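You operate a simulated robot arm through the tools that you are given. There is no shell and no other tool.

You are at the controls of a simulated robot arm. One attempt, no reset.

Task
Put things in order on the bench twenty-six. At the end: the blue driver is on the red tray; the silver block from the bench twenty-six stands where the clear jar (marked "RIVETS") stood; the clear jar from the bench twenty-six stands where the white paper ball stood; the white paper ball from the bench twenty-six stands on top of the black spool; whatever was shut is shut again. Leave all else as you found it, and nothing knocked over.

Only the result counts: the job must be done as asked and must still hold three seconds after the hand-in. Knocking over, shifting, dropping, spilling or breaking anything else fails it.

Robot
A 6-joint arm with a two-finger parallel gripper, fixed in place. Base frame: the origin is at the foot of the arm, x ahead of it, y to its left, z up; the work surface is at about z = 780. Readings come in mm, degrees, newtons and seconds.
With the tool pointing down near the work surface it reaches from about 240 to 640 mm from the base axis. Its first joint turns from -66.0 to 66.0 degrees. Payload 2.7 kg.
Tool frame: the origin (TCP) lies between the finger pads and is the grasp point; the fingertips stand 23 mm ahead of it; z points along the fingers, y is the line along which they close. Largest opening 94 mm; finger width 38, thickness 10; the body of the gripper, 54 by 96 mm, starts 39 mm behind the TCP.
Orientation is that of the tool frame in the base frame, as a unit quaternion [w, x, y, z]. With the fingers straight down and closing along the base's y, the tool's x points along the base's -x, its y along +y and its z along -z.

Tools
- The arm moves only by the tool move_arm. Its argument "motion" is a list that holds one entry, the list of rows, each a list of 7 numbers: the shift along the tool's x, y, z in mm, then the turn, a rotation vector about the tool's x, y, z in degrees, then the closure, from 0 (fully open) to 1 (shut). In form: [[[x, y, z, wx, wy, wz, grip], ...]]. A call has 1 to 20 rows; each row shifts and turns the commanded pose from where the row before left it, along the tool's axes as they then stand. A row lasts 0.2 s, in which the tool goes at most 50 mm and 8.6 degrees; a call with a longer step from one row to the next is refused whole, and so is a gripper value outside its range. Where a pose cannot be reached the arm comes as near as it can. A force on the tool above 40 N (or 10 N above the force at the start of the call, whichever is more), or a blocked arm, ends the call early, and 0.2 s more pass. Each finger travels about 45 mm/s and halts on what it meets, pressing with about 39 N; the grip force reading is that of the motor and also rises with nothing between the fingers. The clock runs only during rows and for 0.2 s after the last one: add rows that do not move to give the fingers time. It gives the time, the measured TCP pose, the force on the tool (base axes), the opening and the grip force at its end, in the units of the frame above (readings bear some noise), with the torque about the TCP (base axes, N m) and any sound that the robot's microphone picked up.
- Cameras (640 x 400 px; columns grow to the right, rows downward): "scene" is fixed at [58.7, -408.8, 1418.4]; the picture's right is [0.88, -0.48, 0.00], its down [-0.27, -0.49, -0.83] and it looks along [0.40, 0.73, -0.56] (base axes); focal length 344 px, centre (320, 200). "wrist" rides on the gripper at [86, 16, -75] in the tool frame; the picture's right is [-0.18, 0.98, 0.00], its down [-0.58, -0.11, -0.81] and it looks along [-0.79, -0.15, 0.59] (tool axes); focal length 243 px, centre (320, 200). There is no depth. A picture from a camera that has moved, and an enlarged one, comes with that camera's place and axes in the base frame and with its lens. The place of the scene camera against the robot may be out by one fixed shift of up to 25 mm in any direction.
- grab_frame(camera): a new picture of that camera. It takes no simulated time.
- inspect(camera, box): a new picture of the part [left, top, right, bottom] of that camera's present view, enlarged. It takes no simulated time.
- finish_job(): hands the job in; it is judged then, once.

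Places have to be worked out from the pictures, the camera data and where the tool is seen. Open the gripper and draw the arm clear of the work before you hand the job in, unless the task says otherwise.

The tools are called after "Request:" by a JSON object that holds its "name" and its "arguments". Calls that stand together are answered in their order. move_arm: Moves the arm, as the interface text tells. Its arguments: {"type":"object","properties":{"motion":{"type":"array"}},"required":["motion"]} The other tools are called the same way: grab_frame (camera) takes a picture; inspect (camera, box) takes an enlarged picture of a part of a camera's view; finish_job () hands the job in.

At the start:

```text
time: 0.0
ee_pos: [336.4, 257.0, 1152.0]
orientation: [0.001, 0.0, 1.0, 0.001]
wrist_force: [0.5, 0.1, 0.0]
ft_torque: [0.0, 0.01, -0.01]
finger_gap: 93.9
finger_force: 0.0
```

scene: 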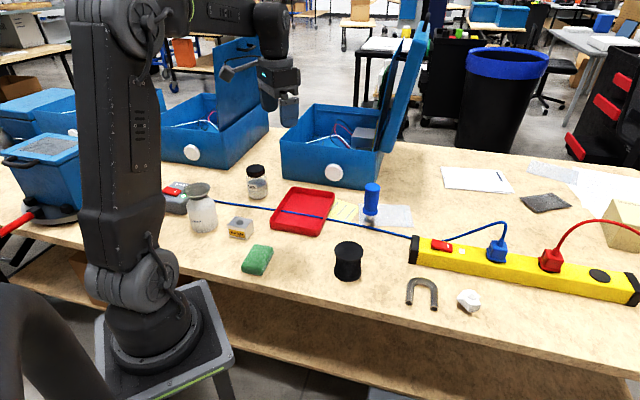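
wrist: 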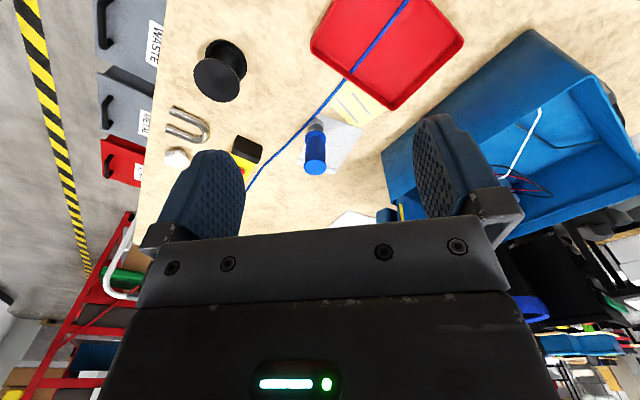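

I start by enlarging parts of the scene picture to identify the objects: the blue driver, red tray, jars, silver block, paper ball and spool.

Request:
{"name": "inspect", "arguments": {"camera": "scene", "box": [150, 150, 310, 250]}}

Request:
{"name": "inspect", "arguments": {"camera": "scene", "box": [300, 160, 500, 320]}}

Request:
{"name": "inspect", "arguments": {"camera": "scene", "box": [160, 30, 420, 190]}}

Request:
{"name": "inspect", "arguments": {"camera": "scene", "box": [400, 130, 640, 310]}}

Request:
{"name": "inspect", "arguments": {"camera": "wrist", "box": [140, 0, 480, 220]}}

```text
4.00 times, centred on (230, 200) of scene
camera zoom: at [58.7, -408.8, 1418.4], right [0.88, -0.48, 0.0], down [-0.27, -0.49, -0.83], along [0.4, 0.73, -0.56], focal length 1375 px, centre (680, 200)
```

zoom: 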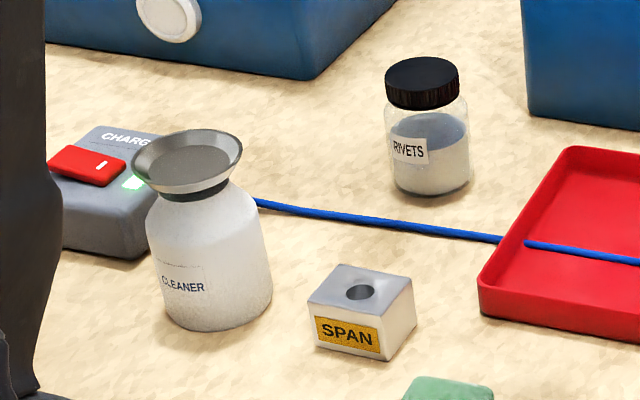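

```text
2.50 times, centred on (400, 240) of scene
camera zoom: at [58.7, -408.8, 1418.4], right [0.88, -0.48, 0.0], down [-0.27, -0.49, -0.83], along [0.4, 0.73, -0.56], focal length 859 px, centre (120, 100)
```

zoom: 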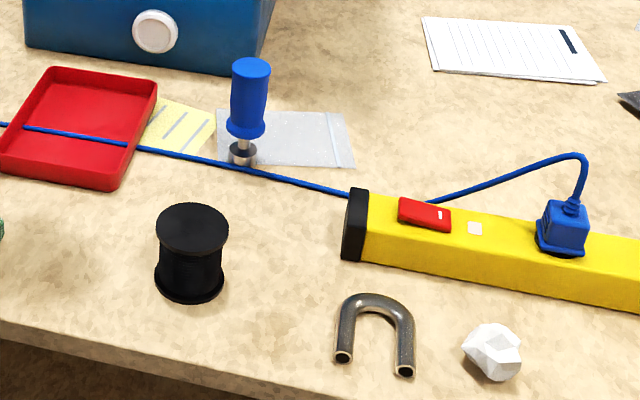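

```text
2.46 times, centred on (290, 110) of scene
camera zoom: at [58.7, -408.8, 1418.4], right [0.88, -0.48, 0.0], down [-0.27, -0.49, -0.83], along [0.4, 0.73, -0.56], focal length 846 px, centre (394, 422)
```

zoom: 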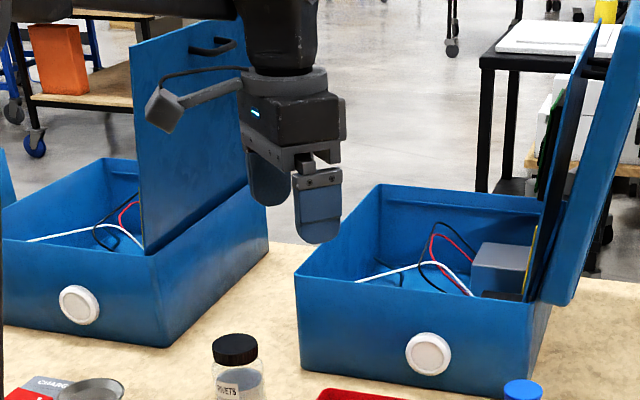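

```text
2.22 times, centred on (520, 220) of scene
camera zoom: at [58.7, -408.8, 1418.4], right [0.88, -0.48, 0.0], down [-0.27, -0.49, -0.83], along [0.4, 0.73, -0.56], focal length 764 px, centre (-124, 156)
```

zoom: 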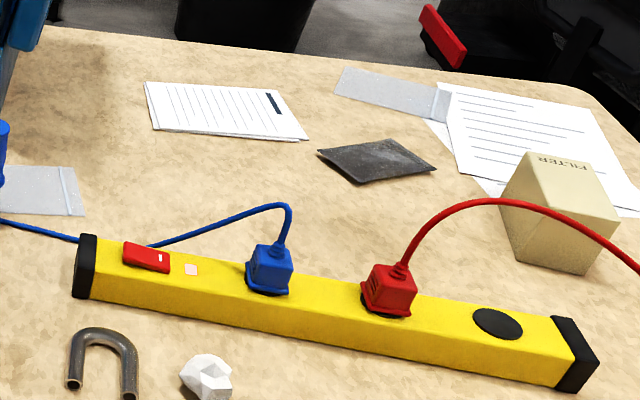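

```text
1.82 times, centred on (310, 110) of wrist
camera zoom: at [249.6, 273.9, 1225.9], right [0.18, 0.98, 0.0], down [0.58, -0.11, 0.81], along [0.79, -0.15, -0.59], focal length 441 px, centre (338, 364)
```

zoom: 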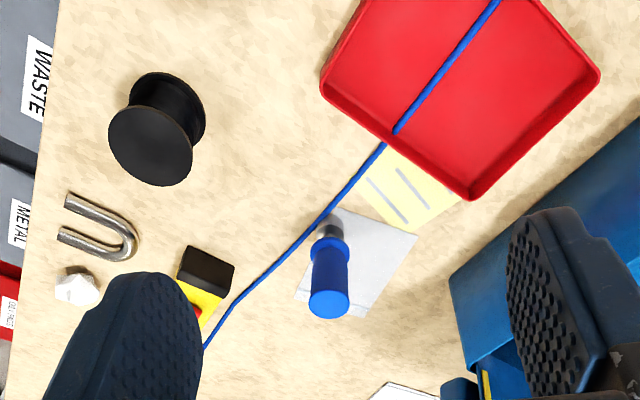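

The wrist view and scene view agree on a layout turned about 45° to the base. The ball is near (595,-145), the spool near (411,81), the driver near (572,203) and the jar near (332,525). I'll move to hover near the ball at z≈960 to measure it with the wrist camera.

Request:
{"name": "move_arm", "arguments": {"motion": [[[-20, -32, 15, 0, 0, 0, 0], [-20, -32, 15, 0, 0, 0, 0], [-20, -32, 15, 0, 0, 0, 0], [-20, -32, 15, 0, 0, 0, 0], [-20, -32, 15, 0, 0, 0, 0], [-20, -32, 15, 0, 0, 0, 0], [-20, -32, 15, 0, 0, 0, 0], [-20, -32, 15, 0, 0, 0, 0], [-20, -32, 15, 0, 0, 0, 0], [-20, -32, 15, 0, 0, 0, 0], [-20, -32, 15, 0, 0, 0, 0], [-20, -32, 15, 0, 0, 0, 0], [0, 0, 0, 0, 0, 0, 0], [0, 0, 0, 0, 0, 0, 0]]]}}

```text
time: 3.0
ee_pos: [575.1, -125.9, 972.0]
orientation: [0.0, 0.0, 1.0, 0.001]
wrist_force: [1.1, -0.9, -0.9]
ft_torque: [0.01, 0.0, -0.02]
finger_gap: 94.1
finger_force: 0.0
```

The arm reached (575,-126,972) without contact. I take pictures from both cameras to measure the ball and calibrate the scene camera.

Request:
{"name": "grab_frame", "arguments": {"camera": "wrist"}}

Request:
{"name": "grab_frame", "arguments": {"camera": "scene"}}

```text
taken
camera wrist: at [488.1, -110.1, 1046.4], right [0.18, 0.98, 0.0], down [0.58, -0.11, 0.81], along [0.79, -0.15, -0.59], focal length 243 px, centre (320, 200)
```

wrist: 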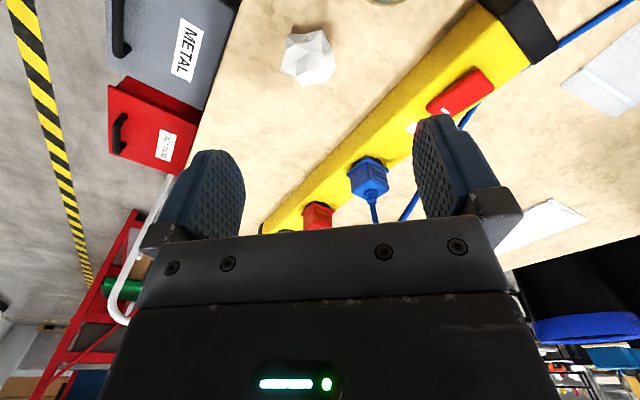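

```text
taken
```

scene: 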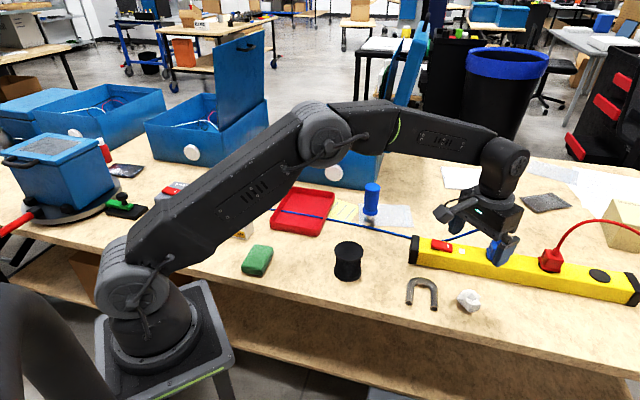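

The ball appears at about (309,57) in the wrist view, which puts it near (589,-139) with a diameter of about 53 mm. I zoom in to refine its outline and check the horseshoe at the top edge.

Request:
{"name": "inspect", "arguments": {"camera": "wrist", "box": [220, 0, 400, 112]}}

Request:
{"name": "inspect", "arguments": {"camera": "scene", "box": [390, 180, 550, 320]}}

Request:
{"name": "inspect", "arguments": {"camera": "scene", "box": [220, 170, 420, 295]}}

```text
3.56 times, centred on (310, 56) of wrist
camera zoom: at [488.1, -110.1, 1046.4], right [0.18, 0.98, 0.0], down [0.58, -0.11, 0.81], along [0.79, -0.15, -0.59], focal length 863 px, centre (356, 712)
```

zoom: 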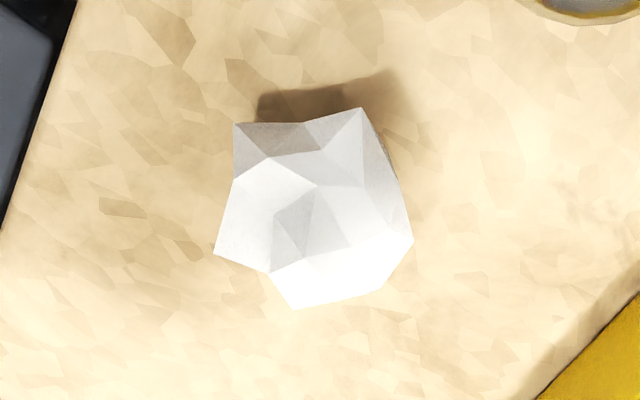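

```text
2.86 times, centred on (470, 250) of scene
camera zoom: at [58.7, -408.8, 1418.4], right [0.88, -0.48, 0.0], down [-0.27, -0.49, -0.83], along [0.4, 0.73, -0.56], focal length 982 px, centre (-109, 57)
```

zoom: 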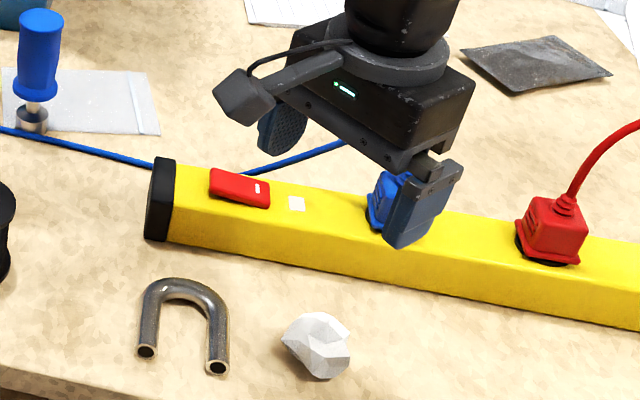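

```text
3.20 times, centred on (320, 232) of scene
camera zoom: at [58.7, -408.8, 1418.4], right [0.88, -0.48, 0.0], down [-0.27, -0.49, -0.83], along [0.4, 0.73, -0.56], focal length 1100 px, centre (320, 96)
```

zoom: 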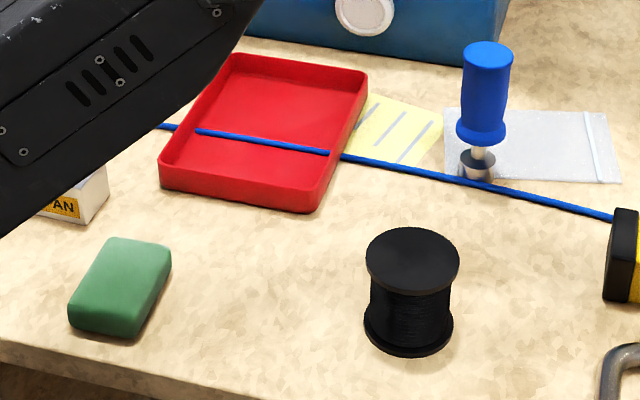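

The ball's centre works out at about (589.4,-140.3), diameter about 52 mm, and the horseshoe leaves room for the fingers. I align above the ball and go down partway to check.

Request:
{"name": "move_arm", "arguments": {"motion": [[[-7.2, -7.2, 6, 0, 0, 0, 0], [-7.2, -7.2, 20, 0, 0, 0, 0], [0, 0, 25, 0, 0, 0, 0], [0, 0, 25, 0, 0, 0, 0], [0, 0, 0, 0, 0, 0, 0], [0, 0, 0, 0, 0, 0, 0]]]}}

Request:
{"name": "grab_frame", "arguments": {"camera": "wrist"}}

```text
time: 4.4
ee_pos: [590.7, -138.2, 898.5]
orientation: [0.001, 0.001, 1.0, 0.001]
wrist_force: [-1.3, 0.1, -0.3]
ft_torque: [0.0, 0.02, 0.0]
finger_gap: 93.7
finger_force: 0.1
```

```text
taken
camera wrist: at [504.1, -122.3, 971.4], right [0.18, 0.98, 0.0], down [0.58, -0.11, 0.81], along [0.79, -0.15, -0.59], focal length 243 px, centre (320, 200)
```

wrist: 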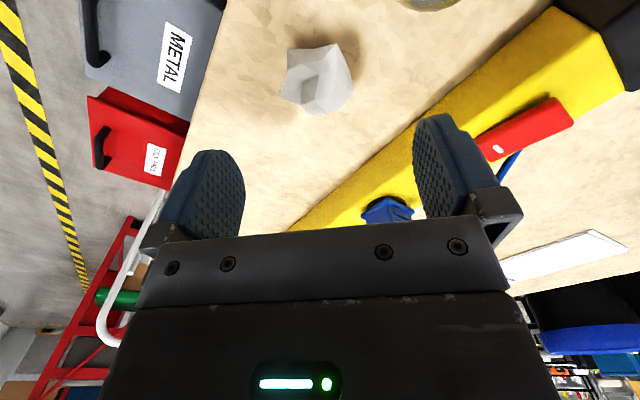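

The second sighting puts the ball at (588,-140), matching the tool's commanded spot. I go down to TCP z≈808 and close part-way.

Request:
{"name": "move_arm", "arguments": {"motion": [[[0, 0, 22, 0, 0, 0, 0], [0, 0, 22, 0, 0, 0, 0], [0, 0, 22, 0, 0, 0, 0], [0, 0, 12, 0, 0, 0, 0], [0, 0, 10, 0, 0, 0, 0], [0, 0, 0, 0, 0, 0, 0.2], [0, 0, 0, 0, 0, 0, 0.35], [0, 0, 0, 0, 0, 0, 0.42], [0, 0, 0, 0, 0, 0, 0.42]]]}}

Request:
{"name": "grab_frame", "arguments": {"camera": "wrist"}}

Request:
{"name": "inspect", "arguments": {"camera": "scene", "box": [390, 200, 550, 320]}}

```text
time: 6.4
ee_pos: [590.7, -140.0, 808.5]
orientation: [0.001, 0.001, 1.0, 0.001]
wrist_force: [0.3, -1.0, 0.7]
ft_torque: [0.06, -0.02, 0.01]
finger_gap: 54.6
finger_force: 0.1
```

```text
taken
camera wrist: at [504.1, -123.0, 881.8], right [0.18, 0.98, 0.0], down [0.58, -0.11, 0.81], along [0.79, -0.15, -0.59], focal length 243 px, centre (320, 200)
```

wrist: 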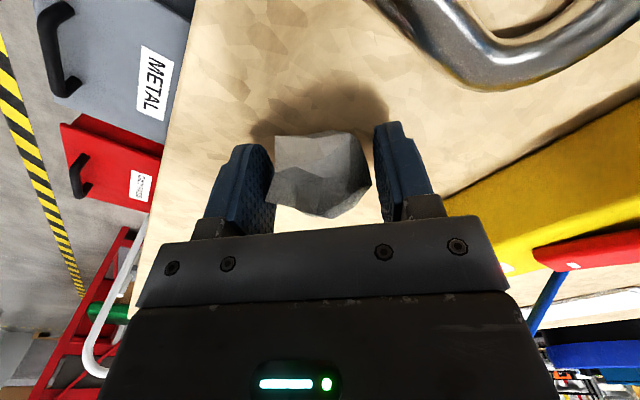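

```text
3.33 times, centred on (470, 260) of scene
camera zoom: at [58.7, -408.8, 1418.4], right [0.88, -0.48, 0.0], down [-0.27, -0.49, -0.83], along [0.4, 0.73, -0.56], focal length 1146 px, centre (-180, 0)
```

zoom: 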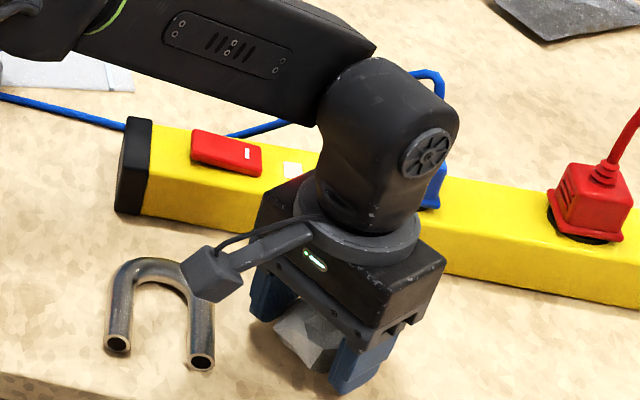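

The ball sits centred between the fingers with a gap of 54.6. I close in small steps to grip it gently.

Request:
{"name": "move_arm", "arguments": {"motion": [[[0, 0, 0, 0, 0, 0, 0.46], [0, 0, 0, 0, 0, 0, 0.48], [0, 0, 0, 0, 0, 0, 0.5], [0, 0, 0, 0, 0, 0, 0.5]]]}}

```text
time: 7.4
ee_pos: [591.5, -138.2, 808.0]
orientation: [0.001, 0.0, 1.0, 0.0]
wrist_force: [-0.9, 0.0, 1.6]
ft_torque: [-0.01, 0.01, 0.02]
finger_gap: 48.1
finger_force: 39.3
```

Contact was made at a gap of 48.1 mm. I lift the ball 120 mm and check that it is held.

Request:
{"name": "move_arm", "arguments": {"motion": [[[0, 0, -5, 0, 0, 0, 0.53], [0, 0, -15, 0, 0, 0, 0.53], [0, 0, -30, 0, 0, 0, 0.53], [0, 0, -40, 0, 0, 0, 0.53], [0, 0, -30, 0, 0, 0, 0.53], [0, 0, 0, 0, 0, 0, 0.53]]]}}

Request:
{"name": "grab_frame", "arguments": {"camera": "wrist"}}

Request:
{"name": "grab_frame", "arguments": {"camera": "scene"}}

```text
time: 8.8
ee_pos: [591.3, -139.1, 928.1]
orientation: [-0.001, 0.001, 1.0, 0.001]
wrist_force: [-0.5, -0.1, 0.3]
ft_torque: [0.0, 0.02, -0.04]
finger_gap: 47.0
finger_force: 39.2
```

```text
taken
camera wrist: at [504.2, -123.0, 1002.4], right [0.18, 0.98, 0.0], down [0.58, -0.11, 0.81], along [0.79, -0.15, -0.59], focal length 243 px, centre (320, 200)
```

wrist: 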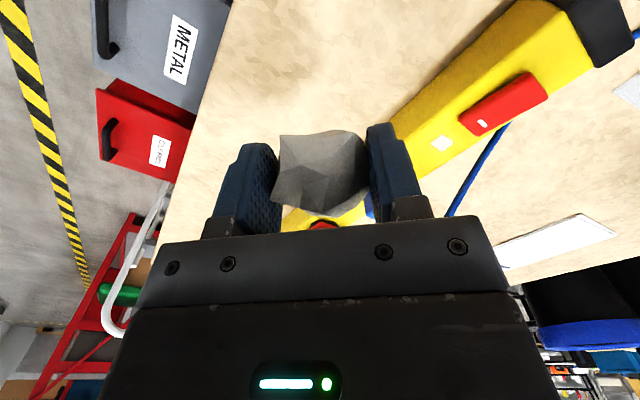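

```text
taken
```

scene: 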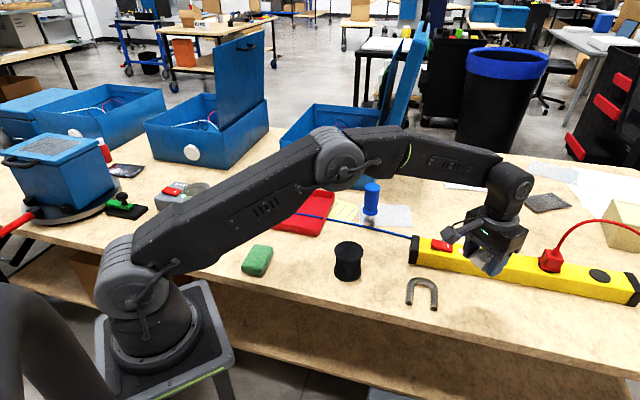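

The ball is held firmly. Next I carry it high to hover over the spool's estimated place (411,81) and measure the spool with the wrist camera.

Request:
{"name": "move_arm", "arguments": {"motion": [[[10, 12, -25, 0, 0, 0, 0.53], [22, 27, -25, 0, 0, 0, 0.53], [24, 30, -22, 0, 0, 0, 0.53], [24, 30, 0, 0, 0, 0, 0.53], [24, 30, 0, 0, 0, 0, 0.53], [24, 30, 0, 0, 0, 0, 0.53], [24, 30, 0, 0, 0, 0, 0.53], [18, 22, 0, 0, 0, 0, 0.53], [10, 9, 0, 0, 0, 0, 0.53], [0, 0, 0, 0, 0, 0, 0.53]]]}}

Request:
{"name": "grab_frame", "arguments": {"camera": "wrist"}}

Request:
{"name": "grab_frame", "arguments": {"camera": "scene"}}

```text
time: 11.0
ee_pos: [411.0, 80.0, 1000.5]
orientation: [0.001, -0.001, 1.0, 0.001]
wrist_force: [0.2, -1.0, 0.0]
ft_torque: [-0.02, -0.01, 0.01]
finger_gap: 46.4
finger_force: 39.1
```

```text
taken
camera wrist: at [324.1, 96.0, 1074.8], right [0.18, 0.98, 0.0], down [0.58, -0.11, 0.81], along [0.79, -0.15, -0.59], focal length 243 px, centre (320, 200)
```

wrist: 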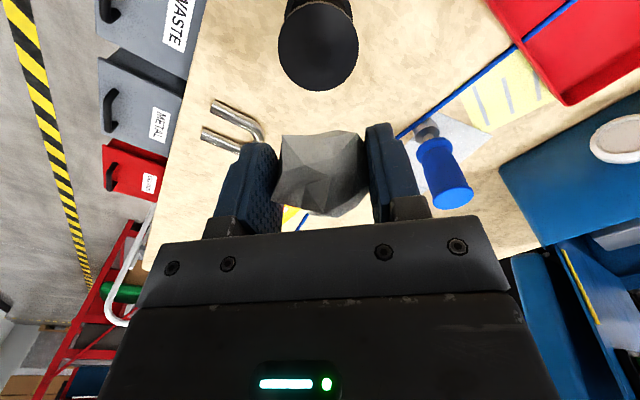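

```text
taken
```

scene: 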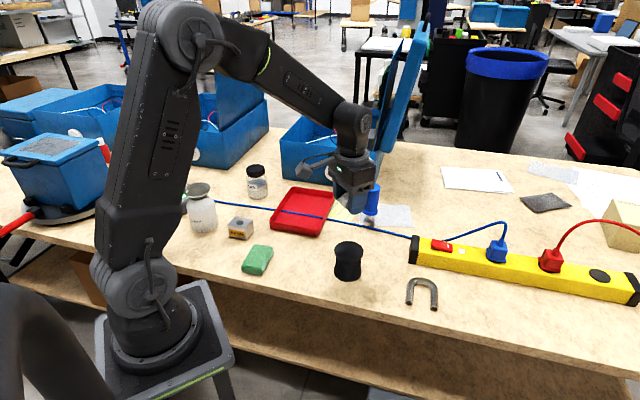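

The spool's top disc shows at about (318,49) in the wrist view. I enlarge it in both views to pin down its centre and height.

Request:
{"name": "inspect", "arguments": {"camera": "wrist", "box": [240, 0, 400, 100]}}

Request:
{"name": "inspect", "arguments": {"camera": "scene", "box": [300, 220, 400, 290]}}

Request:
{"name": "inspect", "arguments": {"camera": "scene", "box": [290, 140, 410, 220]}}

```text
4.00 times, centred on (320, 50) of wrist
camera zoom: at [324.1, 96.0, 1074.8], right [0.18, 0.98, 0.0], down [0.58, -0.11, 0.81], along [0.79, -0.15, -0.59], focal length 970 px, centre (320, 800)
```

zoom: 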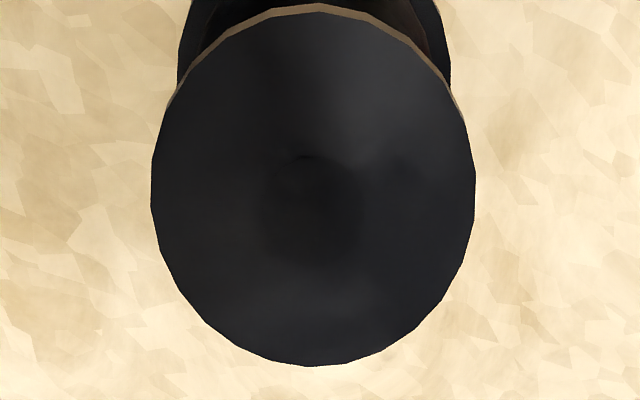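

```text
5.71 times, centred on (350, 255) of scene
camera zoom: at [58.7, -408.8, 1418.4], right [0.88, -0.48, 0.0], down [-0.27, -0.49, -0.83], along [0.4, 0.73, -0.56], focal length 1964 px, centre (149, -114)
```

zoom: 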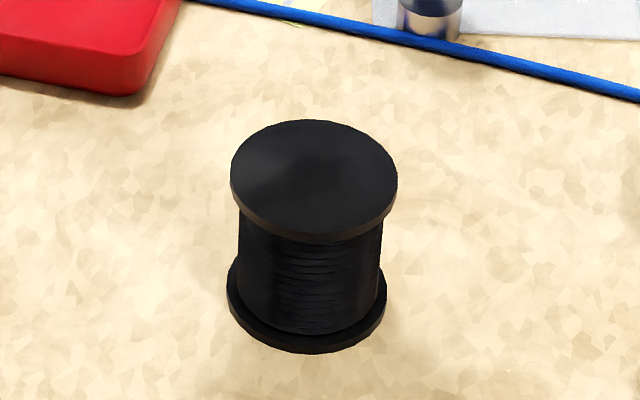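

```text
5.00 times, centred on (350, 180) of scene
camera zoom: at [58.7, -408.8, 1418.4], right [0.88, -0.48, 0.0], down [-0.27, -0.49, -0.83], along [0.4, 0.73, -0.56], focal length 1718 px, centre (170, 300)
```

zoom: 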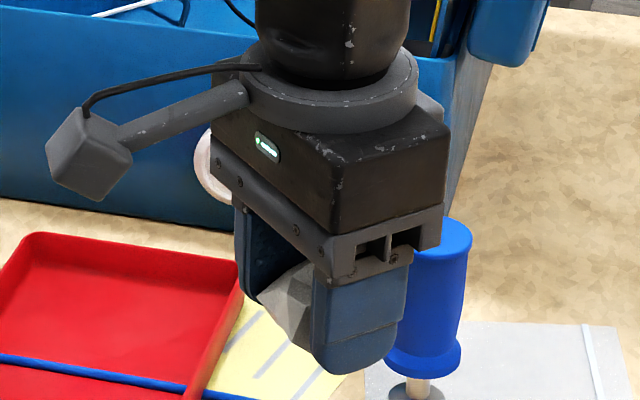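

From the ellipse fit, the spool top is centred near (416,77.5), about 70 mm across, with its top at z≈850. The ball's bottom hangs 28 mm below the TCP, so I centre over the spool and go down to z≈890 first.

Request:
{"name": "move_arm", "arguments": {"motion": [[[-5.7, -1.2, 10, 0, 0, 0, 0.53], [0, 0, 25, 0, 0, 0, 0.53], [0, 0, 30, 0, 0, 0, 0.53], [0, 0, 25, 0, 0, 0, 0.53], [0, 0, 18, 0, 0, 0, 0.53], [0, 0, 0, 0, 0, 0, 0.53], [0, 0, 0, 0, 0, 0, 0.53]]]}}

Request:
{"name": "grab_frame", "arguments": {"camera": "wrist"}}

Request:
{"name": "inspect", "arguments": {"camera": "scene", "box": [280, 180, 420, 300]}}

```text
time: 12.6
ee_pos: [417.6, 78.4, 892.5]
orientation: [0.001, 0.0, 1.0, 0.0]
wrist_force: [-0.3, 0.2, 0.5]
ft_torque: [-0.02, 0.03, 0.01]
finger_gap: 45.8
finger_force: 39.2
```

```text
taken
camera wrist: at [330.1, 93.9, 966.0], right [0.18, 0.98, 0.0], down [0.58, -0.11, 0.81], along [0.79, -0.15, -0.59], focal length 243 px, centre (320, 200)
```

wrist: 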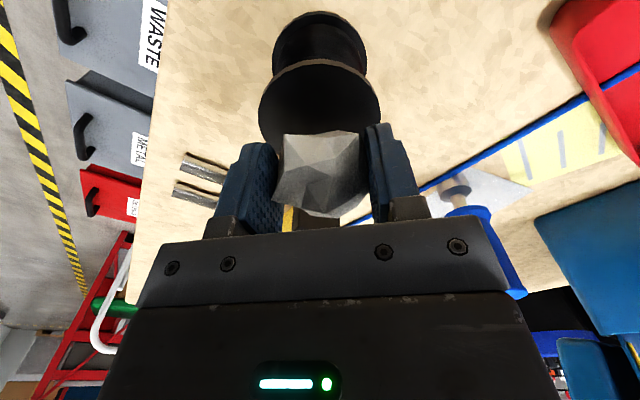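

```text
3.33 times, centred on (350, 240) of scene
camera zoom: at [58.7, -408.8, 1418.4], right [0.88, -0.48, 0.0], down [-0.27, -0.49, -0.83], along [0.4, 0.73, -0.56], focal length 1146 px, centre (220, 67)
```

zoom: 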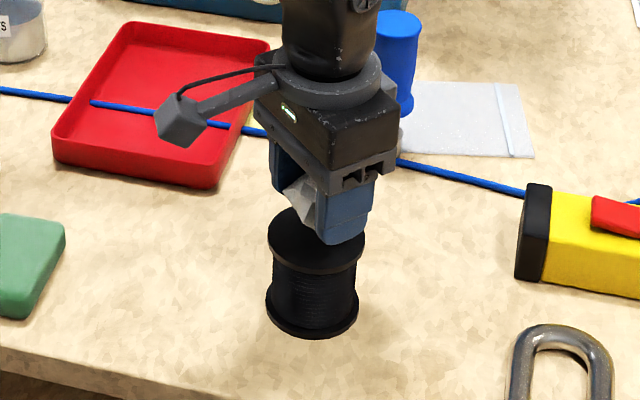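

The ball is lined up with the spool's axis. I lower it slowly and watch the force.

Request:
{"name": "move_arm", "arguments": {"motion": [[[0, 0, 3, 0, 0, 0, 0.53], [0, 0, 3, 0, 0, 0, 0.53], [0, 0, 2, 0, 0, 0, 0.53], [0, 0, 1, 0, 0, 0, 0.53], [0, 0, 0, 0, 0, 0, 0.53]]]}}

Request:
{"name": "inspect", "arguments": {"camera": "wrist", "box": [220, 0, 420, 230]}}

```text
time: 13.8
ee_pos: [418.2, 79.8, 882.4]
orientation: [0.001, -0.001, 1.0, 0.0]
wrist_force: [-0.5, -0.1, -0.4]
ft_torque: [0.02, 0.0, -0.01]
finger_gap: 45.6
finger_force: 39.1
```

```text
1.74 times, centred on (320, 115) of wrist
camera zoom: at [330.6, 94.2, 957.0], right [0.18, 0.98, 0.0], down [0.58, -0.11, 0.81], along [0.79, -0.15, -0.59], focal length 422 px, centre (320, 348)
```

zoom: 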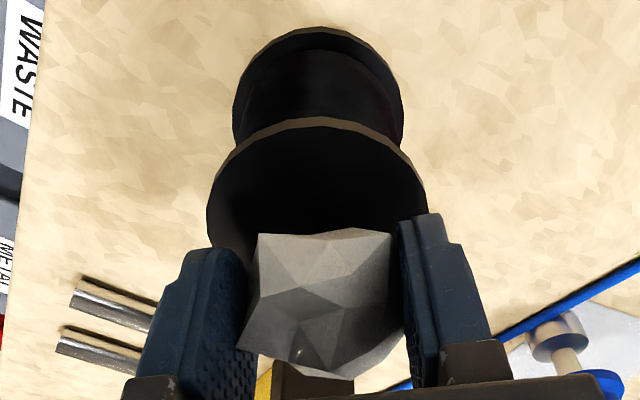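

No contact yet at z=882, and the alignment with the spool centre is within about 2 mm. I lower in 1 mm steps.

Request:
{"name": "move_arm", "arguments": {"motion": [[[0, 0, 1, 0, 0, 0, 0.53], [0, 0, 1, 0, 0, 0, 0.53], [0, 0, 1, 0, 0, 0, 0.53], [0, 0, 0, 0, 0, 0, 0.53]]]}}

```text
time: 14.8
ee_pos: [418.5, 77.5, 879.9]
orientation: [0.002, 0.0, 1.0, 0.001]
wrist_force: [-0.4, -0.7, 0.6]
ft_torque: [0.0, 0.0, 0.02]
finger_gap: 46.9
finger_force: 32.2
```

The finger gap and force changed slightly, which may be first contact. I look closely before going on.

Request:
{"name": "inspect", "arguments": {"camera": "wrist", "box": [220, 0, 420, 230]}}

Request:
{"name": "inspect", "arguments": {"camera": "scene", "box": [320, 200, 380, 290]}}

```text
1.74 times, centred on (320, 115) of wrist
camera zoom: at [330.9, 94.2, 953.6], right [0.18, 0.98, 0.0], down [0.58, -0.11, 0.81], along [0.79, -0.15, -0.59], focal length 422 px, centre (320, 348)
```

zoom: 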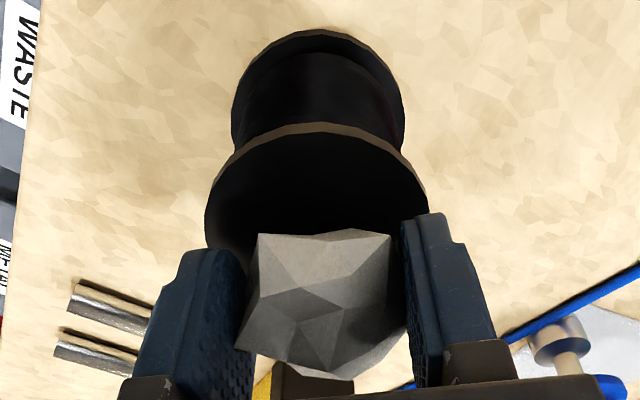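

```text
4.44 times, centred on (350, 245) of scene
camera zoom: at [58.7, -408.8, 1418.4], right [0.88, -0.48, 0.0], down [-0.27, -0.49, -0.83], along [0.4, 0.73, -0.56], focal length 1527 px, centre (187, 0)
```

zoom: 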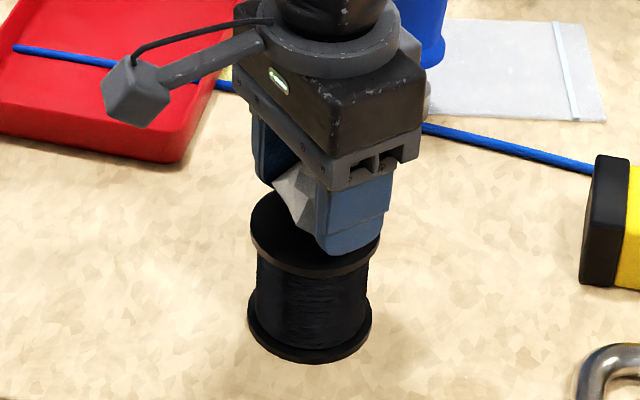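

The ball looks the same, and I can't tell yet if it touches the spool. I lower another 1 mm and recheck the readings.

Request:
{"name": "move_arm", "arguments": {"motion": [[[0, 0, 1, 0, 0, 0, 0.53], [0, 0, 0, 0, 0, 0, 0.53]]]}}

```text
time: 15.4
ee_pos: [418.7, 78.7, 879.3]
orientation: [0.001, 0.0, 1.0, 0.001]
wrist_force: [-0.3, 0.3, 3.3]
ft_torque: [0.05, 0.0, -0.01]
finger_gap: 47.6
finger_force: 17.9
```

An upward force of 3.3 N and easing grip show the ball is resting on the spool. I open the fingers gradually.

Request:
{"name": "move_arm", "arguments": {"motion": [[[0, 0, 0, 0, 0, 0, 0.5], [0, 0, 0, 0, 0, 0, 0.485], [0, 0, 0, 0, 0, 0, 0.47], [0, 0, 0, 0, 0, 0, 0.45], [0, 0, 0, 0, 0, 0, 0.42], [0, 0, 0, 0, 0, 0, 0.36], [0, 0, 0, 0, 0, 0, 0.3], [0, 0, 0, 0, 0, 0, 0.3]]]}}

Request:
{"name": "inspect", "arguments": {"camera": "wrist", "box": [220, 0, 420, 230]}}

Request:
{"name": "inspect", "arguments": {"camera": "scene", "box": [320, 200, 380, 290]}}

```text
time: 17.2
ee_pos: [418.2, 78.8, 879.0]
orientation: [0.001, 0.0, 1.0, 0.001]
wrist_force: [-0.4, -0.3, 1.0]
ft_torque: [0.02, 0.0, 0.0]
finger_gap: 65.8
finger_force: 0.2
```

```text
1.74 times, centred on (320, 115) of wrist
camera zoom: at [330.7, 94.4, 952.5], right [0.18, 0.98, 0.0], down [0.58, -0.11, 0.81], along [0.79, -0.15, -0.59], focal length 422 px, centre (320, 348)
```

zoom: 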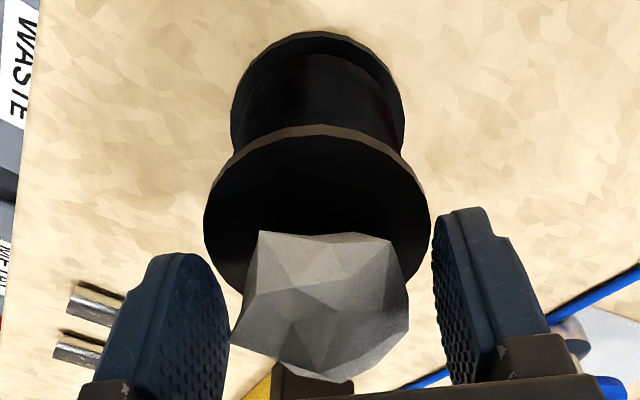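

```text
4.44 times, centred on (350, 245) of scene
camera zoom: at [58.7, -408.8, 1418.4], right [0.88, -0.48, 0.0], down [-0.27, -0.49, -0.83], along [0.4, 0.73, -0.56], focal length 1527 px, centre (187, 0)
```

zoom: 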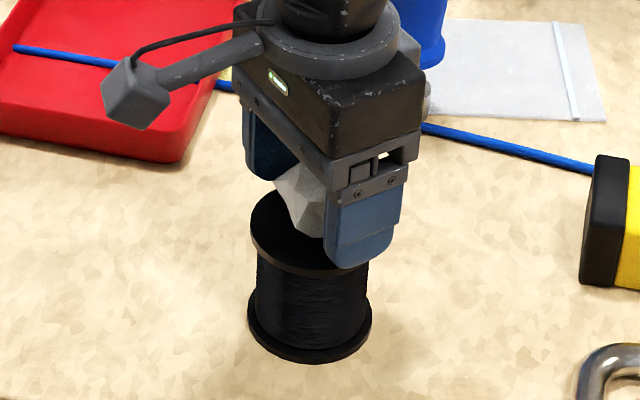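

The ball stands on the spool with the fingers clear of it. I open fully, rise straight up and confirm that it stays.

Request:
{"name": "move_arm", "arguments": {"motion": [[[0, 0, 0, 0, 0, 0, 0.1], [0, 0, 0, 0, 0, 0, 0.0], [0, 0, -10, 0, 0, 0, 0], [0, 0, -25, 0, 0, 0, 0], [0, 0, -40, 0, 0, 0, 0], [0, 0, -40, 0, 0, 0, 0], [0, 0, 0, 0, 0, 0, 0]]]}}

Request:
{"name": "inspect", "arguments": {"camera": "wrist", "box": [240, 0, 400, 100]}}

Request:
{"name": "grab_frame", "arguments": {"camera": "scene"}}

```text
time: 18.8
ee_pos: [418.5, 79.0, 994.6]
orientation: [0.001, 0.001, 1.0, 0.0]
wrist_force: [0.0, -1.1, 0.8]
ft_torque: [0.01, 0.03, 0.0]
finger_gap: 93.9
finger_force: 0.0
```

```text
4.00 times, centred on (320, 50) of wrist
camera zoom: at [329.9, 95.2, 1068.6], right [0.18, 0.98, 0.0], down [0.58, -0.11, 0.81], along [0.79, -0.15, -0.59], focal length 970 px, centre (320, 800)
```

zoom: 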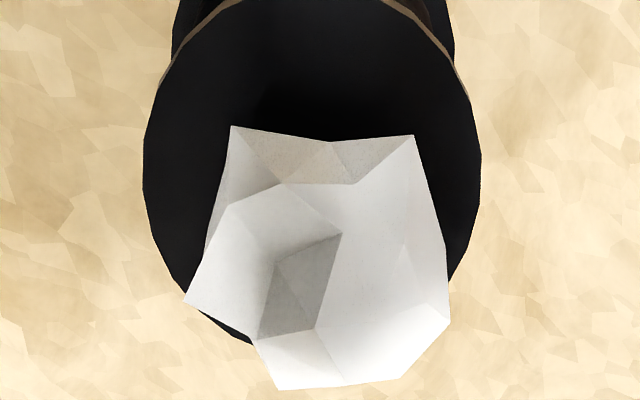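

```text
taken
```

scene: 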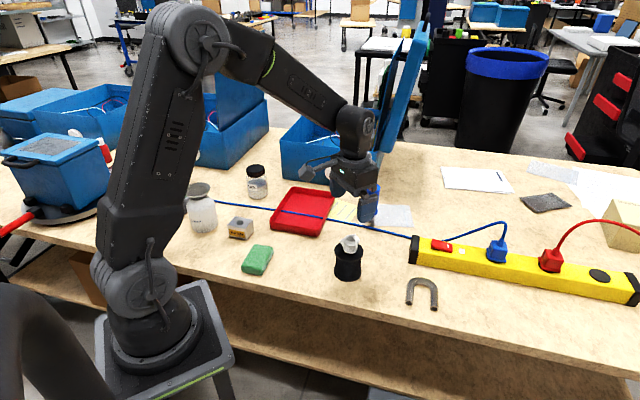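

The ball stands stable and centred on the spool. Next I move to the jar area (about (340,512)), stopping short of it and turning the tool 45° so it lines up with the bench.

Request:
{"name": "move_arm", "arguments": {"motion": [[[6, 20, -5, 0, 0, 0, 0], [12, 39, -5, 0, 0, 0, 0], [12, 39, -5, 0, 0, 0, 0], [12, 39, 0, 0, 0, 0, 0], [12, 39, 0, 0, 0, 0, 0], [12, 39, 0, 0, 0, 0, 0], [12, 39, 0, 0, 0, 0, 0], [12, 39, 0, 0, 0, 0, 0], [12, 39, 0, 0, 0, 0, 0], [12, 39, 0, 0, 0, 0, 0], [6, 20, 0, 0, 0, 0, 0], [0, 0, 0, 0, 0, -8, 0], [0, 0, 0, 0, 0, -8, 0], [0, 0, 0, 0, 0, -8, 0], [0, 0, 0, 0, 0, -8, 0], [0, 0, 0, 0, 0, -8, 0], [0, 0, 0, 0, 0, -5, 0], [0, 0, 0, 0, 0, 0, 0]]]}}

Request:
{"name": "grab_frame", "arguments": {"camera": "wrist"}}

Request:
{"name": "grab_frame", "arguments": {"camera": "scene"}}

```text
time: 22.6
ee_pos: [296.2, 469.6, 1009.2]
orientation: [0.001, -0.384, 0.923, 0.0]
wrist_force: [0.2, 0.3, -0.1]
ft_torque: [0.03, 0.02, 0.02]
finger_gap: 93.9
finger_force: 0.0
```

```text
taken
camera wrist: at [224.2, 418.7, 1082.7], right [-0.57, 0.82, 0.0], down [0.49, 0.33, 0.81], along [0.67, 0.46, -0.59], focal length 243 px, centre (320, 200)
```

wrist: 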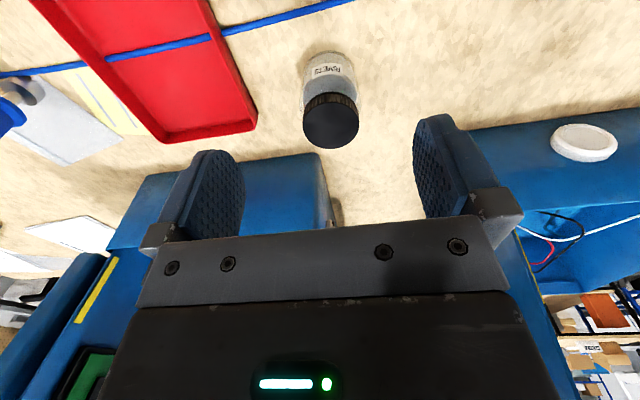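

```text
taken
```

scene: 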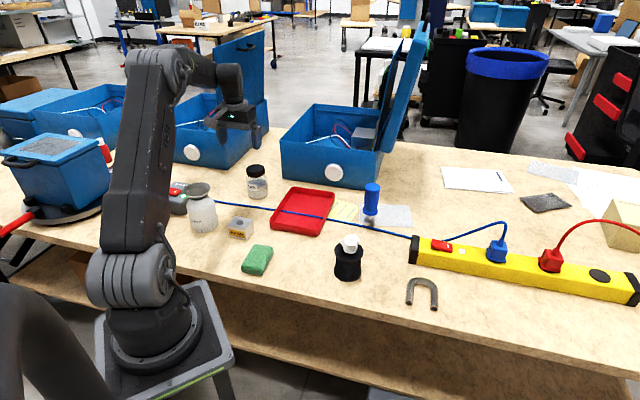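

The jar is in view ahead of the tool at about (330,100). I enlarge it to get its base, its lid and the cable nearby.

Request:
{"name": "inspect", "arguments": {"camera": "wrist", "box": [250, 30, 410, 160]}}

Request:
{"name": "inspect", "arguments": {"camera": "scene", "box": [220, 150, 300, 220]}}

Request:
{"name": "inspect", "arguments": {"camera": "scene", "box": [320, 220, 380, 290]}}

```text
3.08 times, centred on (330, 95) of wrist
camera zoom: at [224.2, 418.7, 1082.7], right [-0.57, 0.82, 0.0], down [0.49, 0.33, 0.81], along [0.67, 0.46, -0.59], focal length 746 px, centre (289, 523)
```

zoom: 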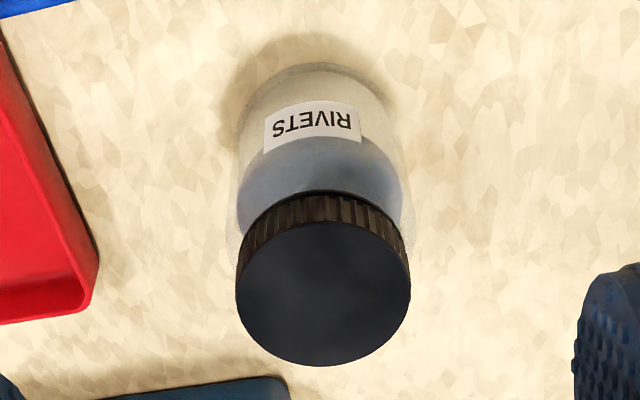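

```text
5.71 times, centred on (260, 185) of scene
camera zoom: at [58.7, -408.8, 1418.4], right [0.88, -0.48, 0.0], down [-0.27, -0.49, -0.83], along [0.4, 0.73, -0.56], focal length 1964 px, centre (663, 286)
```

zoom: 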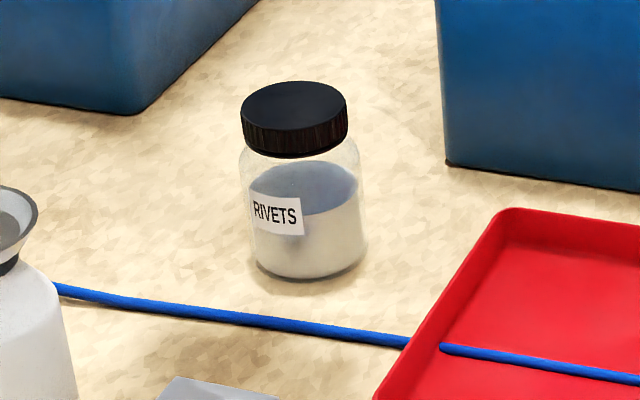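

```text
5.71 times, centred on (350, 255) of scene
camera zoom: at [58.7, -408.8, 1418.4], right [0.88, -0.48, 0.0], down [-0.27, -0.49, -0.83], along [0.4, 0.73, -0.56], focal length 1964 px, centre (149, -114)
```

zoom: 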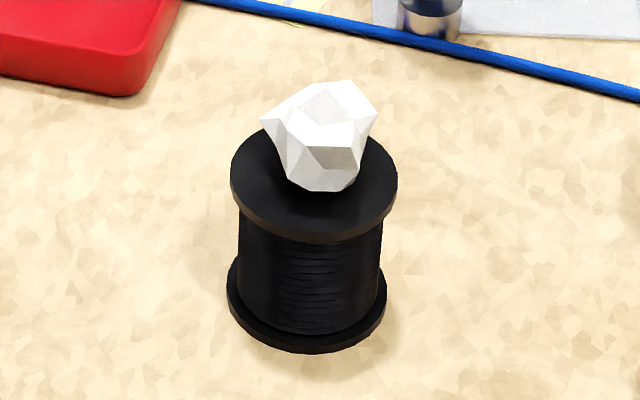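

The jar's axis works out at about (349,519), with the lid top at z≈872 and the body about 69 mm across. I'll grip the body at TCP z≈840 so that the palm clears the lid; first I align above it and descend to z≈905.

Request:
{"name": "move_arm", "arguments": {"motion": [[[-20, 0, 0, 0, 0, 0, 0], [-30, -1, 0, 0, 0, 0, 0], [-23.3, -0.7, 0, 0, 0, 0, 0], [0, 0, 25, 0, 0, 0, 0], [0, 0, 35, 0, 0, 0, 0], [0, 0, 30, 0, 0, 0, 0], [0, 0, 15, 0, 0, 0, 0], [0, 0, 0, 0, 0, 0, 0], [0, 0, 0, 0, 0, 0, 0]]]}}

Request:
{"name": "grab_frame", "arguments": {"camera": "wrist"}}

Request:
{"name": "grab_frame", "arguments": {"camera": "scene"}}

```text
time: 24.6
ee_pos: [349.8, 520.1, 904.9]
orientation: [0.001, -0.383, 0.924, 0.001]
wrist_force: [-0.2, -0.4, 0.8]
ft_torque: [0.01, 0.01, 0.02]
finger_gap: 94.1
finger_force: 0.1
```

```text
taken
camera wrist: at [276.2, 470.1, 978.7], right [-0.57, 0.82, 0.0], down [0.49, 0.33, 0.81], along [0.67, 0.46, -0.59], focal length 243 px, centre (320, 200)
```

wrist: 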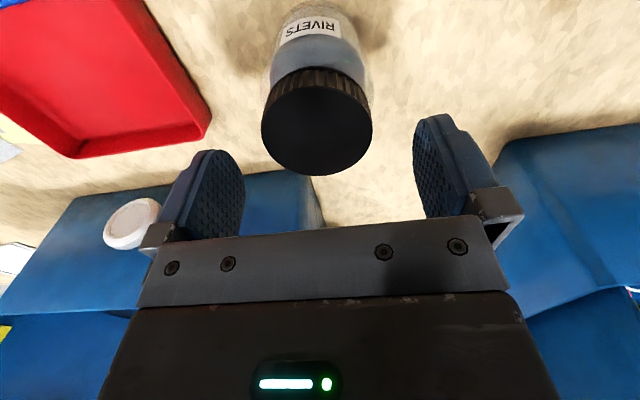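

```text
taken
```

scene: 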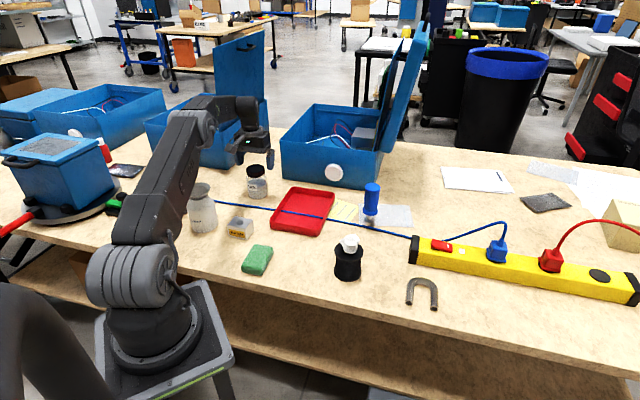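

The lid is nearly centred; the jar is about 2 mm off along the tool's -x and -y. I correct this and go down to z≈840 with the fingers open.

Request:
{"name": "move_arm", "arguments": {"motion": [[[-1.5, -2.2, 10, 0, 0, 0, 0], [0, 0, 20, 0, 0, 0, 0], [0, 0, 20, 0, 0, 0, 0], [0, 0, 14, 0, 0, 0, 0], [0, 0, 0, 0, 0, 0, 0], [0, 0, 0, 0, 0, 0, 0]]]}}

Request:
{"name": "grab_frame", "arguments": {"camera": "wrist"}}

Request:
{"name": "inspect", "arguments": {"camera": "scene", "box": [210, 120, 310, 220]}}

```text
time: 26.0
ee_pos: [351.9, 519.7, 841.0]
orientation: [0.0, -0.382, 0.924, 0.001]
wrist_force: [-0.1, -0.2, 2.5]
ft_torque: [-0.02, 0.03, 0.02]
finger_gap: 94.0
finger_force: 0.1
```

```text
taken
camera wrist: at [279.6, 469.8, 914.5], right [-0.57, 0.82, 0.0], down [0.49, 0.33, 0.81], along [0.67, 0.46, -0.59], focal length 243 px, centre (320, 200)
```

wrist: 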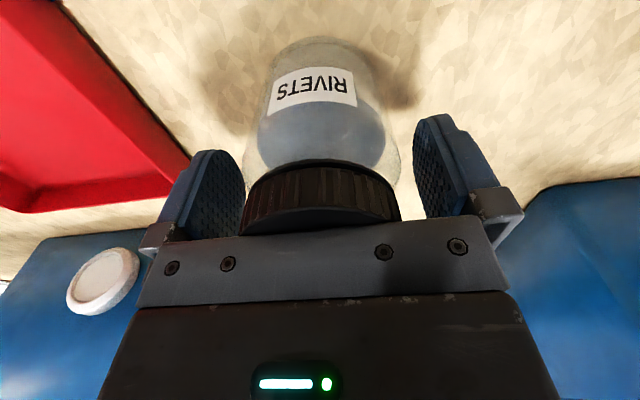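

```text
4.00 times, centred on (260, 170) of scene
camera zoom: at [58.7, -408.9, 1418.4], right [0.88, -0.48, 0.0], down [-0.27, -0.49, -0.83], along [0.4, 0.73, -0.56], focal length 1375 px, centre (560, 320)
```

zoom: 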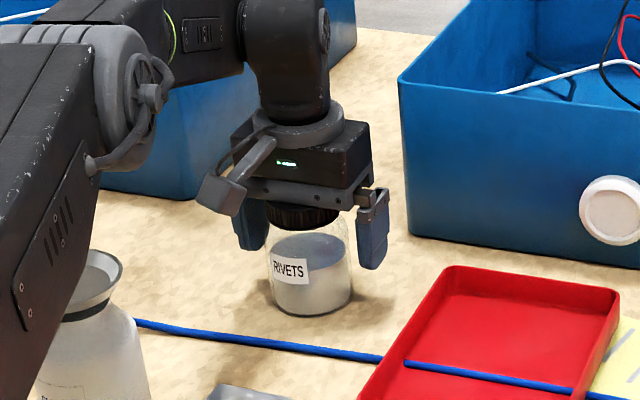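

The fingers straddle the jar body; a slight 2.5 N reading hints the palm may be close to the lid, so I rise 3 mm and then close slowly on the body.

Request:
{"name": "move_arm", "arguments": {"motion": [[[0, 0, -3, 0, 0, 0, 0], [0, 0, 0, 0, 0, 0, 0.12], [0, 0, 0, 0, 0, 0, 0.2], [0, 0, 0, 0, 0, 0, 0.24], [0, 0, 0, 0, 0, 0, 0.26], [0, 0, 0, 0, 0, 0, 0.28], [0, 0, 0, 0, 0, 0, 0.3], [0, 0, 0, 0, 0, 0, 0.3]]]}}

Request:
{"name": "grab_frame", "arguments": {"camera": "wrist"}}

```text
time: 27.8
ee_pos: [351.9, 519.9, 844.2]
orientation: [0.0, -0.382, 0.924, 0.0]
wrist_force: [-2.0, 2.2, 0.8]
ft_torque: [-0.01, 0.05, -0.04]
finger_gap: 67.6
finger_force: 38.6
```

```text
taken
camera wrist: at [279.2, 469.6, 917.4], right [-0.57, 0.82, 0.0], down [0.49, 0.33, 0.81], along [0.67, 0.46, -0.59], focal length 243 px, centre (320, 200)
```

wrist: 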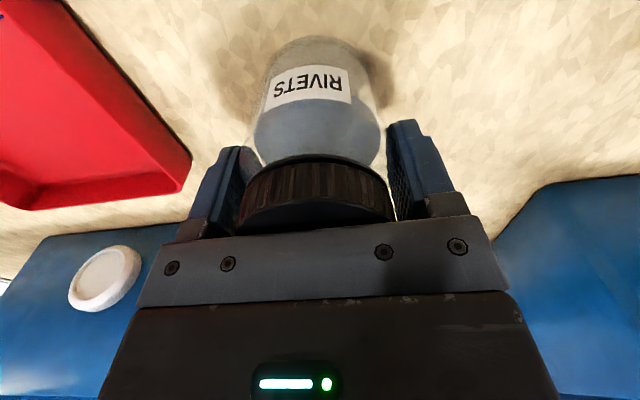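

The jar body is gripped at a gap of 67.6 mm. I lift straight up about 30 mm and check that it holds without tilting.

Request:
{"name": "move_arm", "arguments": {"motion": [[[0, 0, -3, 0, 0, 0, 0.34], [0, 0, -7, 0, 0, 0, 0.34], [0, 0, -10, 0, 0, 0, 0.34], [0, 0, -10, 0, 0, 0, 0.34], [0, 0, 0, 0, 0, 0, 0.34]]]}}

Request:
{"name": "grab_frame", "arguments": {"camera": "wrist"}}

Request:
{"name": "inspect", "arguments": {"camera": "scene", "box": [210, 120, 310, 220]}}

```text
time: 29.0
ee_pos: [353.8, 519.1, 872.6]
orientation: [0.001, -0.383, 0.924, 0.0]
wrist_force: [-0.4, 0.4, -4.8]
ft_torque: [0.02, -0.04, 0.02]
finger_gap: 67.2
finger_force: 39.3
```

```text
taken
camera wrist: at [279.9, 468.9, 946.8], right [-0.57, 0.82, 0.0], down [0.49, 0.33, 0.81], along [0.67, 0.46, -0.59], focal length 243 px, centre (320, 200)
```

wrist: 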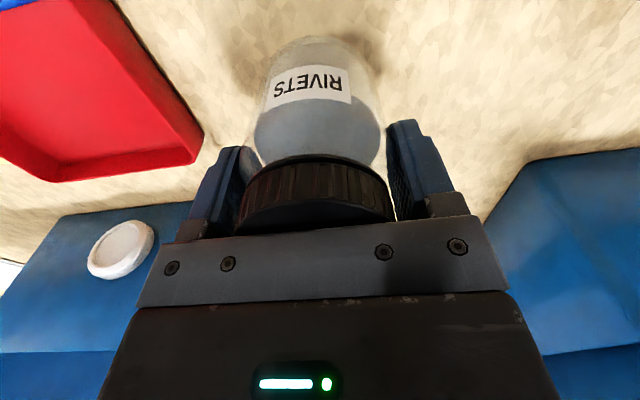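

```text
4.00 times, centred on (260, 170) of scene
camera zoom: at [58.7, -408.8, 1418.4], right [0.88, -0.48, 0.0], down [-0.27, -0.49, -0.83], along [0.4, 0.73, -0.56], focal length 1375 px, centre (560, 320)
```

zoom: 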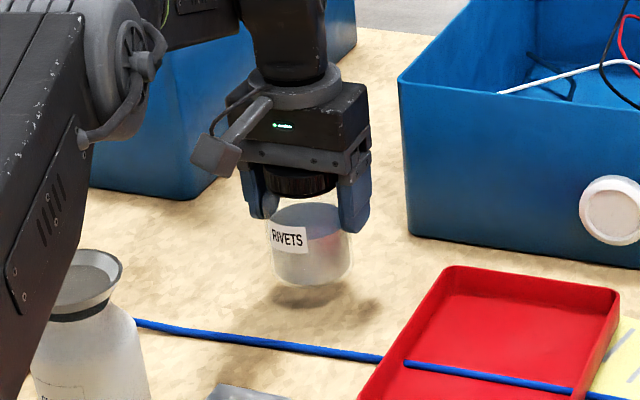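

The jar hangs upright, weighing about 5 N. I raise it to z≈1050 and carry it over the bench, turning the tool back to yaw 0 on the way.

Request:
{"name": "move_arm", "arguments": {"motion": [[[0, 0, -15, 0, 0, 0, 0.34], [0, 0, -30, 0, 0, 0, 0.34], [0, 0, -35, 0, 0, 0, 0.34], [0, 0, -35, 0, 0, 0, 0.34], [0, 0, -35, 0, 0, 0, 0.34], [0, 0, -28, 0, 0, 0, 0.34], [8.26, -17.62, 0, 0, 0, 0, 0.34], [16.52, -35.24, 0, 0, 0, 0, 0.34], [16.52, -35.24, 0, 0, 0, 0, 0.34], [16.52, -35.24, 0, 0, 0, 0, 0.34], [16.52, -35.24, 0, 0, 0, 0, 0.34], [16.52, -35.24, 0, 0, 0, 0, 0.34], [16.52, -35.24, 0, 0, 0, 0, 0.34], [16.52, -35.24, 0, 0, 0, 0, 0.34], [0, 0, 0, 0, 0, 8, 0.34], [0, 0, 0, 0, 0, 8, 0.34], [0, 0, 0, 0, 0, 8, 0.34], [0, 0, 0, 0, 0, 8, 0.34], [0, 0, 0, 0, 0, 8, 0.34], [0, 0, 0, 0, 0, 5, 0.34]]]}}

```text
time: 33.2
ee_pos: [448.5, 240.9, 1051.7]
orientation: [0.001, 0.001, 1.0, 0.001]
wrist_force: [-0.1, 0.2, -4.5]
ft_torque: [0.03, -0.04, -0.02]
finger_gap: 67.4
finger_force: 39.1
out of reach, approached as far as the arm can: row 6
```

The jar is still held level; one lift row hit the reach limit slightly, so I use the measured position (448.5,240.9,1051.7). I carry the jar on to above the ball's former place (590,-139.5), going down to z≈980.

Request:
{"name": "move_arm", "arguments": {"motion": [[[-7, -19, 0, 0, 0, 0, 0.34], [-13.9, -37.4, 0, 0, 0, 0, 0.34], [-13.9, -37.4, 0, 0, 0, 0, 0.34], [-13.9, -37.4, 0, 0, 0, 0, 0.34], [-13.9, -37.4, 8, 0, 0, 0, 0.34], [-13.9, -37.4, 14, 0, 0, 0, 0.34], [-13.9, -37.4, 14, 0, 0, 0, 0.34], [-13.9, -37.4, 14, 0, 0, 0, 0.34], [-13.9, -37.4, 14, 0, 0, 0, 0.34], [-13.9, -37.4, 8, 0, 0, 0, 0.34], [-9.4, -24.8, 0, 0, 0, 0, 0.34], [0, 0, 0, 0, 0, 0, 0.34], [0, 0, 0, 0, 0, 0, 0.34]]]}}

Request:
{"name": "grab_frame", "arguments": {"camera": "wrist"}}

Request:
{"name": "grab_frame", "arguments": {"camera": "scene"}}

```text
time: 36.0
ee_pos: [591.5, -141.1, 980.6]
orientation: [0.001, 0.0, 1.0, 0.001]
wrist_force: [-0.4, -0.1, -4.9]
ft_torque: [0.01, -0.04, -0.02]
finger_gap: 67.3
finger_force: 39.6
```

```text
taken
camera wrist: at [504.0, -125.2, 1053.9], right [0.18, 0.98, 0.0], down [0.58, -0.11, 0.81], along [0.79, -0.15, -0.59], focal length 243 px, centre (320, 200)
```

wrist: 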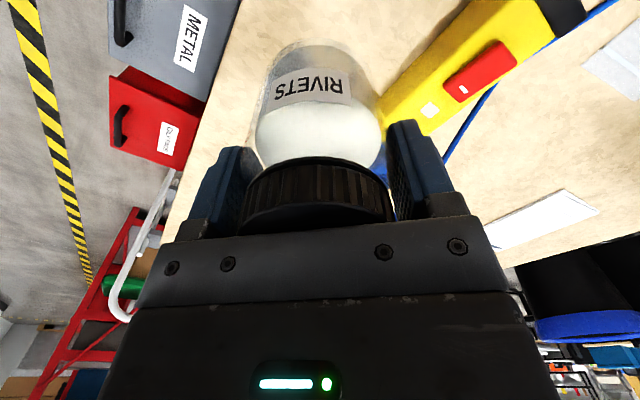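

```text
taken
```

scene: 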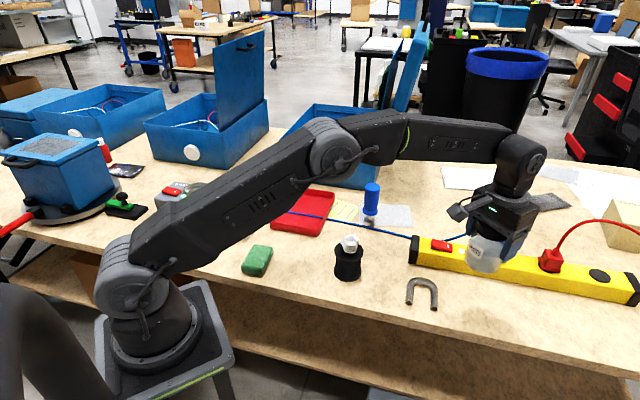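

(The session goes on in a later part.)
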